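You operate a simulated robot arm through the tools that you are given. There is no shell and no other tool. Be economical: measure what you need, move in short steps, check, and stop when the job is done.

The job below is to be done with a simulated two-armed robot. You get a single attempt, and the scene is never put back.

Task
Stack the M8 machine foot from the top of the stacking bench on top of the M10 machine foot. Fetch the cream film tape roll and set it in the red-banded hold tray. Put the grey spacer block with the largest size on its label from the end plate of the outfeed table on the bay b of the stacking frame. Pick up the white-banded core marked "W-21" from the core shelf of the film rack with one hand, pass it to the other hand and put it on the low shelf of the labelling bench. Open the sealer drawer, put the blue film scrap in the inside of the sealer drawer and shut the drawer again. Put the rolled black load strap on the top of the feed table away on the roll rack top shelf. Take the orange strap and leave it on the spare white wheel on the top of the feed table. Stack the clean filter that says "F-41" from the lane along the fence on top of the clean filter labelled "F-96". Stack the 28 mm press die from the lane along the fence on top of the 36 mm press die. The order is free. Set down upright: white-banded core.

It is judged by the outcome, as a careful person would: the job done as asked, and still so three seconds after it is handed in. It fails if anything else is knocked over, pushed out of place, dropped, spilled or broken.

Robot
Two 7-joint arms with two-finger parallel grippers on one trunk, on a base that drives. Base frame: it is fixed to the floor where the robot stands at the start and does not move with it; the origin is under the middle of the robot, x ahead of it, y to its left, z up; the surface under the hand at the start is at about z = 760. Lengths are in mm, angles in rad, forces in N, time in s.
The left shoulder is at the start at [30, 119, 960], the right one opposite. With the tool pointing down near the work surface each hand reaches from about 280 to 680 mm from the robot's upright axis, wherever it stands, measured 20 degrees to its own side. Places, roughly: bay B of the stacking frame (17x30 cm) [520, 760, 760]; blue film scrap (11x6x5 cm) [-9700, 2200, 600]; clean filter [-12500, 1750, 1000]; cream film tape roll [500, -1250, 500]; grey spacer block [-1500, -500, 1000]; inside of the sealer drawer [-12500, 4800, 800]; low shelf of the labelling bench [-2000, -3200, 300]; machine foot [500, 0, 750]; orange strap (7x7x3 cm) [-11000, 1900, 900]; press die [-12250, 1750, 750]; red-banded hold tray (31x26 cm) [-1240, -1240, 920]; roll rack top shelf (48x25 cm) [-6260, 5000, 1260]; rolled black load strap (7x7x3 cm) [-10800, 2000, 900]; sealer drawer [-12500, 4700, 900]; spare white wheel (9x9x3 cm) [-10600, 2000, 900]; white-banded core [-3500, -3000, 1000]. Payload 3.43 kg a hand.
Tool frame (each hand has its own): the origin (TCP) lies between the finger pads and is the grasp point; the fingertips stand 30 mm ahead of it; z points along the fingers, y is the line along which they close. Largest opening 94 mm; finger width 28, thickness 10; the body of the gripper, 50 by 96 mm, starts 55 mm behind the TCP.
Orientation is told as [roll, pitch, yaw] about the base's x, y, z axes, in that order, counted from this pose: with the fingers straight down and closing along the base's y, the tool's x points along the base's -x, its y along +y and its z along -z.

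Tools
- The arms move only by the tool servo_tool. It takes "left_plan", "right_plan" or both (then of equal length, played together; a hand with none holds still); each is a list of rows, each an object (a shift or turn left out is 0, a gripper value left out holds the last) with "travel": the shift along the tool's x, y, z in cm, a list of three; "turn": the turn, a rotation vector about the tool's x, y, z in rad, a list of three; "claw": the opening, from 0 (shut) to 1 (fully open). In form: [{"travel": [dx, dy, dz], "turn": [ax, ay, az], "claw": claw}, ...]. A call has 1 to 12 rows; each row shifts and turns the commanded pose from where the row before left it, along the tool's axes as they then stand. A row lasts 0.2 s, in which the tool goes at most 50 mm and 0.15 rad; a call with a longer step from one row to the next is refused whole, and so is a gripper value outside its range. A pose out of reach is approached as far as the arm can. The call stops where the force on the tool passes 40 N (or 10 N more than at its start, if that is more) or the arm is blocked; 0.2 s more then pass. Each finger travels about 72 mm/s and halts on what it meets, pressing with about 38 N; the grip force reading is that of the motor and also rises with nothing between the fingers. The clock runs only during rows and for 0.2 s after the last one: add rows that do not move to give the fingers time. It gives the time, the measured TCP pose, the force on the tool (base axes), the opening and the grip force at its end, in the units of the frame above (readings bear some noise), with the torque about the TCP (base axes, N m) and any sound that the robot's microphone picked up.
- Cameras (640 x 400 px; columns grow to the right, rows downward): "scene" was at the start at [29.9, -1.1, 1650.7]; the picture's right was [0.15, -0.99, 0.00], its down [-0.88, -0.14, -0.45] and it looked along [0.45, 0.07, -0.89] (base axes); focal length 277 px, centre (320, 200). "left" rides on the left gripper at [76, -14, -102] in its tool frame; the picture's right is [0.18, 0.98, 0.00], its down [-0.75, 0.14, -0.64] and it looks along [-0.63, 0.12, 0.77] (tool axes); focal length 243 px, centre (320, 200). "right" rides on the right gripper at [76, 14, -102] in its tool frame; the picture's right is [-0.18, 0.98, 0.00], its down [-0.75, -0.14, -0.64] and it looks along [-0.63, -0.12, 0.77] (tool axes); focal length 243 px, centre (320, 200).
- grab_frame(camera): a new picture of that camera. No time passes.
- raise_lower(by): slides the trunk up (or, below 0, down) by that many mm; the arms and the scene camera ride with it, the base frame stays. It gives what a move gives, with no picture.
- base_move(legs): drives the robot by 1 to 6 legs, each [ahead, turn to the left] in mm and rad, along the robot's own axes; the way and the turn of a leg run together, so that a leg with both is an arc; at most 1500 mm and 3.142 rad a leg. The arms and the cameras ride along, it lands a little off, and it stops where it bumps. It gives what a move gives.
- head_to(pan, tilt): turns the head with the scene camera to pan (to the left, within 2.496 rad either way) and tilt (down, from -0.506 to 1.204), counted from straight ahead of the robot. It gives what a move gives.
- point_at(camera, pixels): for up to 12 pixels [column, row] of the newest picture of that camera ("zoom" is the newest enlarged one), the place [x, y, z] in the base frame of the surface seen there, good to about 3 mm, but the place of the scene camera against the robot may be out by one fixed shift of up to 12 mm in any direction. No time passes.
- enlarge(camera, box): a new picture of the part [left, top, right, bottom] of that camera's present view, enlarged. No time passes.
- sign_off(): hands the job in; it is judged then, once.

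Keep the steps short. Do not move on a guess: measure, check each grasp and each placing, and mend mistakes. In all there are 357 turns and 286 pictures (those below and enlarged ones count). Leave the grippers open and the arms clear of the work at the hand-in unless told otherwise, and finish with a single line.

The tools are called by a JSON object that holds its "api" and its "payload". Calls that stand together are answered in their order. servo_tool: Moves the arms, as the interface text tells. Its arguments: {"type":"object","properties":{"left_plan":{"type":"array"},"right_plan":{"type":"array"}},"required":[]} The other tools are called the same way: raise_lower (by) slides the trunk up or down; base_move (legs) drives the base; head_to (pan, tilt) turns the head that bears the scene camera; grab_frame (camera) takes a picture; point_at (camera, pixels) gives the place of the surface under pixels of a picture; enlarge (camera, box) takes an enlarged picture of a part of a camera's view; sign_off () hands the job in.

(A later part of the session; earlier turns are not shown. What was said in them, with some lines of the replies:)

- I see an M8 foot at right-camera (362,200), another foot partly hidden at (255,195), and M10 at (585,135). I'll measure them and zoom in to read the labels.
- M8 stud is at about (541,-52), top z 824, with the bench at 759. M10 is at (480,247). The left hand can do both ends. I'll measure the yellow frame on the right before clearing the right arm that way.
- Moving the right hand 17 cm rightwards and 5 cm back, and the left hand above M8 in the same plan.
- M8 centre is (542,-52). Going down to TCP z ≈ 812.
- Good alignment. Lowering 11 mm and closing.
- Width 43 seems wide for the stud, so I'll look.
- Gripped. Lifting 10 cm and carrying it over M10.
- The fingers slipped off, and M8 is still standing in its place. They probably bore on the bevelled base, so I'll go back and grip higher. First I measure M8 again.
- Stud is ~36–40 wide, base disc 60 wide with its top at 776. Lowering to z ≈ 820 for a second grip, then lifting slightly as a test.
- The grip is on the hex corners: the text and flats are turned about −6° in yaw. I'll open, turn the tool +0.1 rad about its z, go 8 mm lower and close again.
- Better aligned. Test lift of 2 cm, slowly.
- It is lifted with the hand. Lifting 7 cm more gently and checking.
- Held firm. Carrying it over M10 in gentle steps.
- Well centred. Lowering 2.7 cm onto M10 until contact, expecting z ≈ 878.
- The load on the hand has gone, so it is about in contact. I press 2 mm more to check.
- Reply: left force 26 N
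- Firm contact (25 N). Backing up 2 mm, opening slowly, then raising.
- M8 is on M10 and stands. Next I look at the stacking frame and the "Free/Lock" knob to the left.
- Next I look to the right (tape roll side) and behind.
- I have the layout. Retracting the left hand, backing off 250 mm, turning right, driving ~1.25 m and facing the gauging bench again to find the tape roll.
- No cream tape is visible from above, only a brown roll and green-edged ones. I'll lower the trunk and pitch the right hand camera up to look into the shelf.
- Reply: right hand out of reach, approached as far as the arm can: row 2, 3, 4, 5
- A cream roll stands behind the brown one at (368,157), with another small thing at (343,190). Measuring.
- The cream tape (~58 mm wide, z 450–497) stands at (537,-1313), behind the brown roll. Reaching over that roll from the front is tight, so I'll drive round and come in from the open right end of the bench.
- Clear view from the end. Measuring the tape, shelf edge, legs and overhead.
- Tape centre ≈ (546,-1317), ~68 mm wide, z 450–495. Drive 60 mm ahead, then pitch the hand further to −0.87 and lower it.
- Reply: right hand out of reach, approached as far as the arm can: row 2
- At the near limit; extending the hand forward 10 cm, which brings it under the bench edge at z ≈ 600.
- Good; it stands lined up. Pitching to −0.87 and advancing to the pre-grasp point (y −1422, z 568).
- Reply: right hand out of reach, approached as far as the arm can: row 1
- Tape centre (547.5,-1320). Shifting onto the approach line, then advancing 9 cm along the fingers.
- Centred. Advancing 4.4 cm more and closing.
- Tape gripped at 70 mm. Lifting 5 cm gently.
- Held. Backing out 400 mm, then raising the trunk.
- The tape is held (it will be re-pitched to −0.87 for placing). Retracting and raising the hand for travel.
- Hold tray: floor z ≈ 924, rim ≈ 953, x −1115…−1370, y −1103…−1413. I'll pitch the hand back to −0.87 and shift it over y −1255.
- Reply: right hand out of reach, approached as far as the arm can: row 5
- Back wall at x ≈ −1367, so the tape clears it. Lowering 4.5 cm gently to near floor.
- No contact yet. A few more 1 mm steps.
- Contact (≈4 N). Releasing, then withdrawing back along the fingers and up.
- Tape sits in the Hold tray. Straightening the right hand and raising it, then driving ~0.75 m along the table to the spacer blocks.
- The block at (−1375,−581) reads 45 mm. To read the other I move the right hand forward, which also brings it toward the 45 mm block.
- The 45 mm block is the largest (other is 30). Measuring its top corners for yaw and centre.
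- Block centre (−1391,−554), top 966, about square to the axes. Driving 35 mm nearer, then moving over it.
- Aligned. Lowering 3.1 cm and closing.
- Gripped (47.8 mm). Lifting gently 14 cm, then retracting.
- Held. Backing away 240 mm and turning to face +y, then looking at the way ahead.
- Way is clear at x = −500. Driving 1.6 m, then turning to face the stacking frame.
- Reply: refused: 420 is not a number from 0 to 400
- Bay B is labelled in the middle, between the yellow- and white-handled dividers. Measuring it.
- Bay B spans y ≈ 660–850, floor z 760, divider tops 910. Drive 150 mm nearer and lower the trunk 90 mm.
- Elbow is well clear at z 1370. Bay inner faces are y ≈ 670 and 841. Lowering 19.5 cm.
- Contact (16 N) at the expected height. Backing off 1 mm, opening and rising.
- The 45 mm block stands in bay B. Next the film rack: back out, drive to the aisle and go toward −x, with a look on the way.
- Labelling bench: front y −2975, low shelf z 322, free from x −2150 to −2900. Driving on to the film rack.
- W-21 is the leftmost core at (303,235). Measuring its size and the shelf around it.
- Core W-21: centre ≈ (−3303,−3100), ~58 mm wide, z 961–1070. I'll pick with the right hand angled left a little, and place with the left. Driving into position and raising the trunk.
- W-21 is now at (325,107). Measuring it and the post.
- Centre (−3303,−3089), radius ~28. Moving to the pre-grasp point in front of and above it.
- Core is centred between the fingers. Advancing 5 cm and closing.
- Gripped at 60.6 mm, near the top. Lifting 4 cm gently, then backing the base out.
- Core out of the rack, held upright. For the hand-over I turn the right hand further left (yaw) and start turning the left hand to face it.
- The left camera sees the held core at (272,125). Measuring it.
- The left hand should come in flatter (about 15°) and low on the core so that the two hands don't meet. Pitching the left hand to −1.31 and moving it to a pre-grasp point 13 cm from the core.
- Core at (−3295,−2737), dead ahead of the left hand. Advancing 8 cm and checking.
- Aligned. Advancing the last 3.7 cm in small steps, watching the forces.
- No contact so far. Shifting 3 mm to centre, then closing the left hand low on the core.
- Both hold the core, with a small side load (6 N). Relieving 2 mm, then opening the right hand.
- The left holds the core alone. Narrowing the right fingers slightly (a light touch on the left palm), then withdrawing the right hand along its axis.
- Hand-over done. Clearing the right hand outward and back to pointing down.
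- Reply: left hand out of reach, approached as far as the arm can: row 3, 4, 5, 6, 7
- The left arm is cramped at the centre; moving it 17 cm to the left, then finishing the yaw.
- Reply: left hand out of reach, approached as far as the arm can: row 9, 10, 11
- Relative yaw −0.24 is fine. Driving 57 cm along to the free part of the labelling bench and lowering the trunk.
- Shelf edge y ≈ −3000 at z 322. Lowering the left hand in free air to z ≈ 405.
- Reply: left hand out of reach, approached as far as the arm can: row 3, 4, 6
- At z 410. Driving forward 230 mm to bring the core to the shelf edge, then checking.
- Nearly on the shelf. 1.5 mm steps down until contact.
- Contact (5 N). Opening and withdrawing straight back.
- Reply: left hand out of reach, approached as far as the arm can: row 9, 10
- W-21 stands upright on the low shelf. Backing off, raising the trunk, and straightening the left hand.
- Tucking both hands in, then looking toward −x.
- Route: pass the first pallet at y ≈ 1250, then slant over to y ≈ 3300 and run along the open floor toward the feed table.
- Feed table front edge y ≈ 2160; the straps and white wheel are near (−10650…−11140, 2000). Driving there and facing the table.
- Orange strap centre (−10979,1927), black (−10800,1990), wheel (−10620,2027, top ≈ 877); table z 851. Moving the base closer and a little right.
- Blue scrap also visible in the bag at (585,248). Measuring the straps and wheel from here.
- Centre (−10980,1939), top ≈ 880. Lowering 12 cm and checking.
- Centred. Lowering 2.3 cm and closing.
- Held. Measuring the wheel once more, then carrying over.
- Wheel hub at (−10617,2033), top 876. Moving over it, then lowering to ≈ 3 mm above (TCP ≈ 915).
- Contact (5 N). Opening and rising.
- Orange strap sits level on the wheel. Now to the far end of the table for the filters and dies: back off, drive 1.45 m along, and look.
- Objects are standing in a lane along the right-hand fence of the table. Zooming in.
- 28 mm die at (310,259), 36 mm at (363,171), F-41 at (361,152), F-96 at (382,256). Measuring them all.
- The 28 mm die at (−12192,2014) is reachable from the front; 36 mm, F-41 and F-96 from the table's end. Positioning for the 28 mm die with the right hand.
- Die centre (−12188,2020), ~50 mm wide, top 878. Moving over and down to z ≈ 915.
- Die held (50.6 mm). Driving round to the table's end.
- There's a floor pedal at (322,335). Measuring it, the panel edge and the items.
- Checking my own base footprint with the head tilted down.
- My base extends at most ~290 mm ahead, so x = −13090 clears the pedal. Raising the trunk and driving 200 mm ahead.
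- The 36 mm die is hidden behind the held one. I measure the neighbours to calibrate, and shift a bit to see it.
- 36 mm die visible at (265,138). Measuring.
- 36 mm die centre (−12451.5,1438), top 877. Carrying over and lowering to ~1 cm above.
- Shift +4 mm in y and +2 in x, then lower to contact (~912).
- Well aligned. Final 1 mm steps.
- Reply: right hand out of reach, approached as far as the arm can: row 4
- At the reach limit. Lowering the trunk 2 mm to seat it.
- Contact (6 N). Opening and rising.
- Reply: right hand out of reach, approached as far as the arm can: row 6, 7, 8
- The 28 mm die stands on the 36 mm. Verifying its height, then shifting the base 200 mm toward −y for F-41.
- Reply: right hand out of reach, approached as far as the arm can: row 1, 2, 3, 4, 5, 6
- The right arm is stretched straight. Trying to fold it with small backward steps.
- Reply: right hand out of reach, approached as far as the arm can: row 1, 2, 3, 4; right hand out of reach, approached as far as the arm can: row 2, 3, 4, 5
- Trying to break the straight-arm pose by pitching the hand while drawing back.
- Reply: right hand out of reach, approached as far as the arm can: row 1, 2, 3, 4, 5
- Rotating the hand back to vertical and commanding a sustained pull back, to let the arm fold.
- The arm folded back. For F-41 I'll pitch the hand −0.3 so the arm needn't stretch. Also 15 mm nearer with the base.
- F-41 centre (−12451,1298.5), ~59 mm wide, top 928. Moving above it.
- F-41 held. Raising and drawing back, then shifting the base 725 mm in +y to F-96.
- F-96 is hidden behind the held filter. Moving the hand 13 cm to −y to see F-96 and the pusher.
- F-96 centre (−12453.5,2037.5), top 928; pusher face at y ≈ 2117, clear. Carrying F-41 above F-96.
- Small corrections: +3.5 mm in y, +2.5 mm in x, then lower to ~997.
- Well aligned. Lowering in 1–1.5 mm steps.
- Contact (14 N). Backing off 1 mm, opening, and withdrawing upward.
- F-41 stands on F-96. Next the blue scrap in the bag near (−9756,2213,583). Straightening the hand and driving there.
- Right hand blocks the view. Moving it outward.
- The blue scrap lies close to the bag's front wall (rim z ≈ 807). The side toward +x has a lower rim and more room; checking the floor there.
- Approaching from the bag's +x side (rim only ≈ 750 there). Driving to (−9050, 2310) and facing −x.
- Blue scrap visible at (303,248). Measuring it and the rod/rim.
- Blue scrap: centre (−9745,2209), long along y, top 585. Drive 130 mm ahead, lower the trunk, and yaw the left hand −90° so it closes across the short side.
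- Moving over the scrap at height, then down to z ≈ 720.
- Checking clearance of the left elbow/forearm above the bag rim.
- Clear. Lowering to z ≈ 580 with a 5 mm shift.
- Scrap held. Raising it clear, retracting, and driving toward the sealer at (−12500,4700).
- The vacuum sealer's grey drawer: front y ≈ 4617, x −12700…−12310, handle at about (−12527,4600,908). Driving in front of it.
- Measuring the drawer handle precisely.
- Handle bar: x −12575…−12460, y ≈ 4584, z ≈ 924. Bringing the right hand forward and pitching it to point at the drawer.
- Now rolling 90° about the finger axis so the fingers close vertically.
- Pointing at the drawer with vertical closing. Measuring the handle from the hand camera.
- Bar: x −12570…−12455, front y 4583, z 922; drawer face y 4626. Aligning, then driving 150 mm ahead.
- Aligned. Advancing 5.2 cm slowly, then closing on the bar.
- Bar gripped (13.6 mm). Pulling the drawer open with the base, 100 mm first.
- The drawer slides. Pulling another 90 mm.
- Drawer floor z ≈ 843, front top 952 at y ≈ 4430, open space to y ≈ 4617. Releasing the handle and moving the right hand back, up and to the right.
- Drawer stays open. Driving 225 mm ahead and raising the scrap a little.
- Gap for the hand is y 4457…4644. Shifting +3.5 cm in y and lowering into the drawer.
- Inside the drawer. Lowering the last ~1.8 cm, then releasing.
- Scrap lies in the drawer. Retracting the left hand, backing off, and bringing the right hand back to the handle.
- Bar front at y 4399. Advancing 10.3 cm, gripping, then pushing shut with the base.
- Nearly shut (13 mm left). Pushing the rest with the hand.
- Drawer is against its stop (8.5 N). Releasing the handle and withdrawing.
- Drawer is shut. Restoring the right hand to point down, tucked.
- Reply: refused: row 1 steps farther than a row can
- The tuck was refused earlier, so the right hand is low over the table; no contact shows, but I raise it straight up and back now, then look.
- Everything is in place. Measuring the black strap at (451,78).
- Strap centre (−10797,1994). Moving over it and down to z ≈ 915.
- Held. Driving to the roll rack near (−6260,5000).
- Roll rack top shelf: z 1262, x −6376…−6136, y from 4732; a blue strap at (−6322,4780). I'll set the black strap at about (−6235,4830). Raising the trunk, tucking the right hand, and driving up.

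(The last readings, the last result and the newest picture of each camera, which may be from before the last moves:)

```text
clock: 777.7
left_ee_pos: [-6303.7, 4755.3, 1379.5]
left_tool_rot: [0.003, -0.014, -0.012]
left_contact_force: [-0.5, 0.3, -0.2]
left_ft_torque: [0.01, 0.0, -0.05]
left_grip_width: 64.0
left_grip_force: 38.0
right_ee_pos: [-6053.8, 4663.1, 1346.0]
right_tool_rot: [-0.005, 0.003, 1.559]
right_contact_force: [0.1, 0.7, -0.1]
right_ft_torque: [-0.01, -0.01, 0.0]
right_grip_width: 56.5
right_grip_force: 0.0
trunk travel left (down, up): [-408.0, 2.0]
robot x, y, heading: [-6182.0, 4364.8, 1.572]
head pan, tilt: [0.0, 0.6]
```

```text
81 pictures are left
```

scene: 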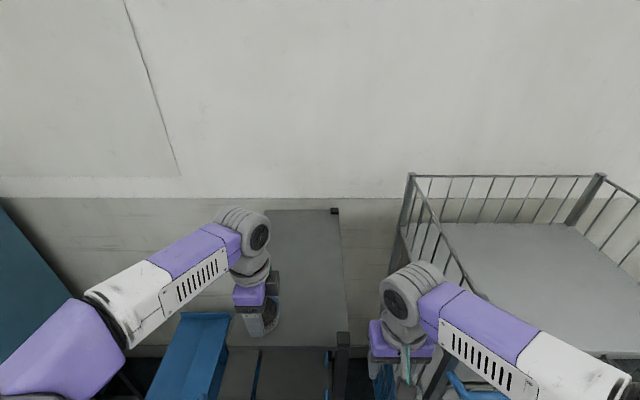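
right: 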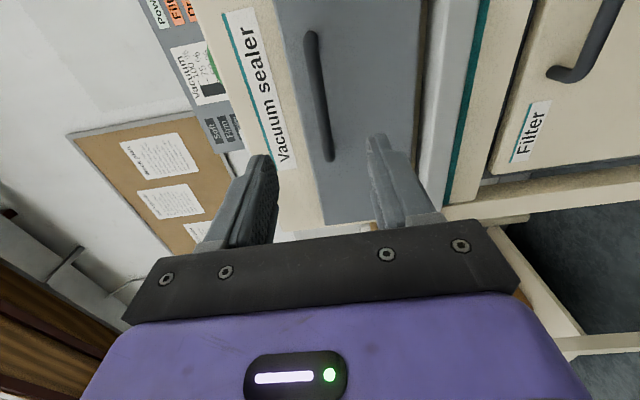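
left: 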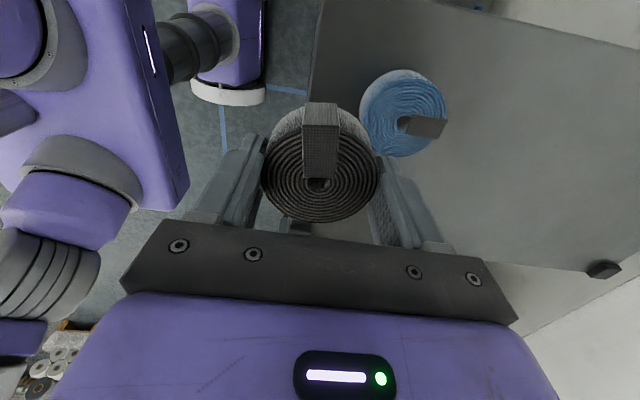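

{"api": "point_at", "payload": {"camera": "left", "pixels": [[385, 110], [362, 115], [447, 110], [403, 72], [398, 150], [310, 90], [300, 225], [500, 150], [600, 270], [480, 230]]}}

```text
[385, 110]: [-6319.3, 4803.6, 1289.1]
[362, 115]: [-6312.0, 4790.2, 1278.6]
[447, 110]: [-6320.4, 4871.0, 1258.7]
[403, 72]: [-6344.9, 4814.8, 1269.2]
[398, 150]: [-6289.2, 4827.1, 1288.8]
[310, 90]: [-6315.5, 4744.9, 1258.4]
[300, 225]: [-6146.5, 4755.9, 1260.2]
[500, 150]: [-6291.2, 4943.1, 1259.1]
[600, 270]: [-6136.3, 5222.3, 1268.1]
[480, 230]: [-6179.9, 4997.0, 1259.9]
```

Blue strap centre (−6318,4822). Target (−6220,4850). Moving over and lowering to ~3 mm above the shelf.

{"api": "servo_tool", "payload": {"left_plan": [{"travel": [-1.5, 1.8, 0]}, {"travel": [-2.3, 2.7, 0]}, {"travel": [-2.4, 2.8, 0]}, {"travel": [-2.1, 2.3, 0]}, {}, {"travel": [0, 0, 2]}, {"travel": [0, 0, 3]}, {"travel": [0, 0, 2]}, {"travel": [0, 0, 0.8]}, {}]}}

{"api": "grab_frame", "payload": {"camera": "left"}}

{"api": "enlarge", "payload": {"camera": "scene", "box": [220, 190, 380, 370]}}

```text
clock: 779.9
left_ee_pos: [-6218.6, 4850.6, 1301.4]
left_tool_rot: [-0.001, -0.014, -0.011]
left_contact_force: [-0.2, 0.1, -0.5]
left_ft_torque: [0.01, 0.02, -0.02]
left_grip_width: 64.0
left_grip_force: 37.6
right_ee_pos: [-6053.5, 4663.1, 1346.3]
right_tool_rot: [-0.008, 0.004, 1.559]
right_contact_force: [-0.2, 0.0, -0.2]
right_ft_torque: [-0.01, -0.01, 0.01]
right_grip_width: 56.3
right_grip_force: 0.0
trunk travel left (down, up): [-408.0, 2.0]
robot x, y, heading: [-6180.2, 4360.9, 1.574]
head pan, tilt: [0.0, 0.6]
```

```text
80 pictures are left
```

left: 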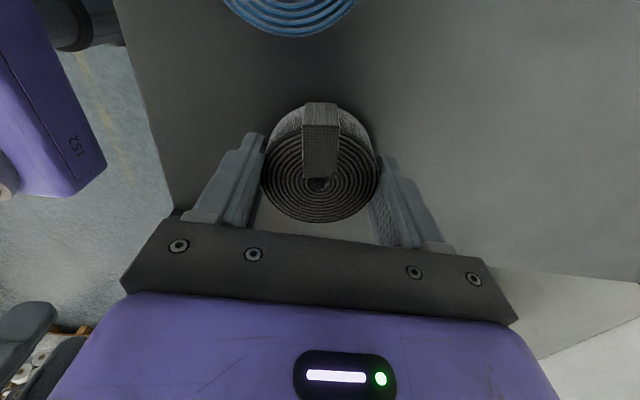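

```text
2.22 times, centred on (300, 280) of scene
```

zoom: 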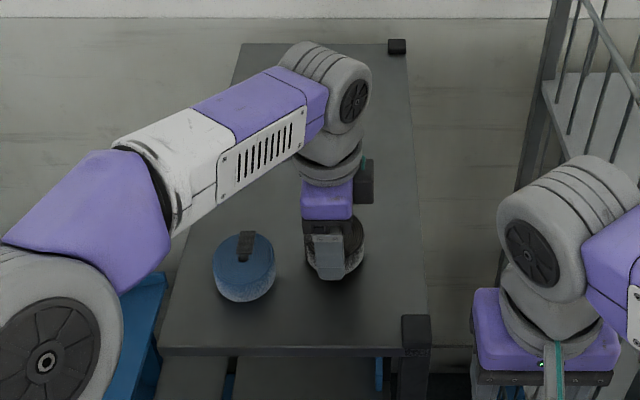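

{"api": "servo_tool", "payload": {"left_plan": [{"travel": [0, 0, 0.3]}, {"travel": [0, 0, 0.2]}, {"travel": [0, 0, 0.15]}, {"travel": [0, 0, 0.1]}, {}]}}

```text
clock: 781.1
left_ee_pos: [-6217.7, 4851.7, 1297.0]
left_tool_rot: [0.004, -0.016, -0.011]
left_contact_force: [-0.9, 3.0, 20.4]
left_ft_torque: [-0.18, 0.15, 0.0]
left_grip_width: 64.2
left_grip_force: 38.2
right_ee_pos: [-6054.5, 4662.6, 1347.7]
right_tool_rot: [-0.005, 0.003, 1.56]
right_contact_force: [0.7, -0.1, -0.2]
right_ft_torque: [0.01, -0.01, -0.03]
right_grip_width: 56.4
right_grip_force: 0.0
trunk travel left (down, up): [-408.0, 2.0]
robot x, y, heading: [-6180.0, 4363.2, 1.575]
head pan, tilt: [0.0, 0.6]
```

On the shelf (20 N). Easing up 2 mm, opening and rising.

{"api": "servo_tool", "payload": {"left_plan": [{"travel": [0, 0, -0.2]}, {"claw": 0.72}, {"claw": 0.8}, {"claw": 0.92}, {}, {"travel": [0, 0, -2]}, {"travel": [0, 0, -3]}, {"travel": [0, 0, -3]}, {}]}}

{"api": "grab_frame", "payload": {"camera": "left"}}

```text
clock: 783.1
left_ee_pos: [-6219.1, 4848.6, 1375.3]
left_tool_rot: [0.0, -0.015, -0.01]
left_contact_force: [0.7, 0.1, -0.4]
left_ft_torque: [0.0, -0.01, 0.03]
left_grip_width: 86.3
left_grip_force: 0.1
right_ee_pos: [-6053.1, 4664.2, 1346.1]
right_tool_rot: [-0.008, 0.004, 1.559]
right_contact_force: [-0.6, -0.5, 0.2]
right_ft_torque: [0.02, -0.02, 0.01]
right_grip_width: 56.4
right_grip_force: 0.1
trunk travel left (down, up): [-408.0, 2.0]
robot x, y, heading: [-6183.0, 4364.3, 1.574]
head pan, tilt: [0.0, 0.6]
```

```text
78 pictures are left
```

left: 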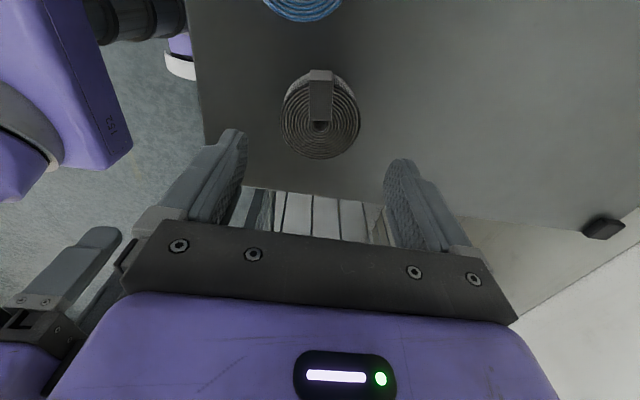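

The black strap lies on the rack's top shelf beside the blue one. Opening both grippers and backing clear.

{"api": "base_move", "payload": {"legs": [[-450, 0]]}}

{"api": "servo_tool", "payload": {"left_plan": [{"claw": 1}, {"claw": 1}, {}], "right_plan": [{"claw": 1}, {"claw": 1}, {}]}}

{"api": "grab_frame", "payload": {"camera": "scene"}}

```text
clock: 785.8
left_ee_pos: [-6217.2, 4397.1, 1376.4]
left_tool_rot: [-0.001, -0.014, -0.016]
left_contact_force: [0.0, 0.6, 0.3]
left_ft_torque: [0.02, -0.03, -0.01]
left_grip_width: 86.4
left_grip_force: 0.0
right_ee_pos: [-6052.6, 4210.4, 1346.2]
right_tool_rot: [-0.006, 0.004, 1.555]
right_contact_force: [0.6, -0.2, -0.1]
right_ft_torque: [0.02, -0.01, 0.0]
right_grip_width: 56.6
right_grip_force: 0.0
trunk travel left (down, up): [-408.0, 2.0]
robot x, y, heading: [-6180.4, 3912.5, 1.568]
head pan, tilt: [0.0, 0.6]
```

```text
clock: 786.6
left_ee_pos: [-6217.5, 4395.8, 1376.2]
left_tool_rot: [-0.001, -0.015, -0.016]
left_contact_force: [-0.3, -0.3, 0.1]
left_ft_torque: [-0.02, -0.02, -0.01]
left_grip_width: 94.0
left_grip_force: 0.1
right_ee_pos: [-6052.3, 4209.9, 1346.7]
right_tool_rot: [-0.008, 0.004, 1.555]
right_contact_force: [0.6, 0.3, 0.2]
right_ft_torque: [-0.01, 0.0, 0.02]
right_grip_width: 94.1
right_grip_force: 0.1
trunk travel left (down, up): [-408.0, 2.0]
robot x, y, heading: [-6186.2, 3908.5, 1.567]
head pan, tilt: [0.0, 0.6]
```

```text
77 pictures are left
```

scene: 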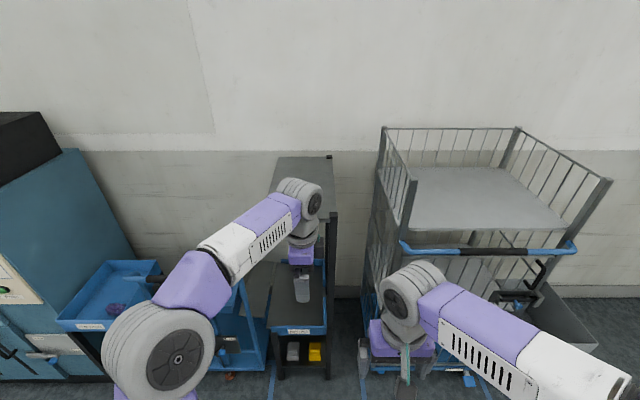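

All nine parts of the job are done and each was checked as it was placed; the grippers are open and the arms clear. Handing in.

{"api": "sign_off", "payload": {}}

```text
The job is handed in.
```

All nine parts of the job are done and handed in: each item was checked as it was set down, and I saw nothing else knocked over or out of place.
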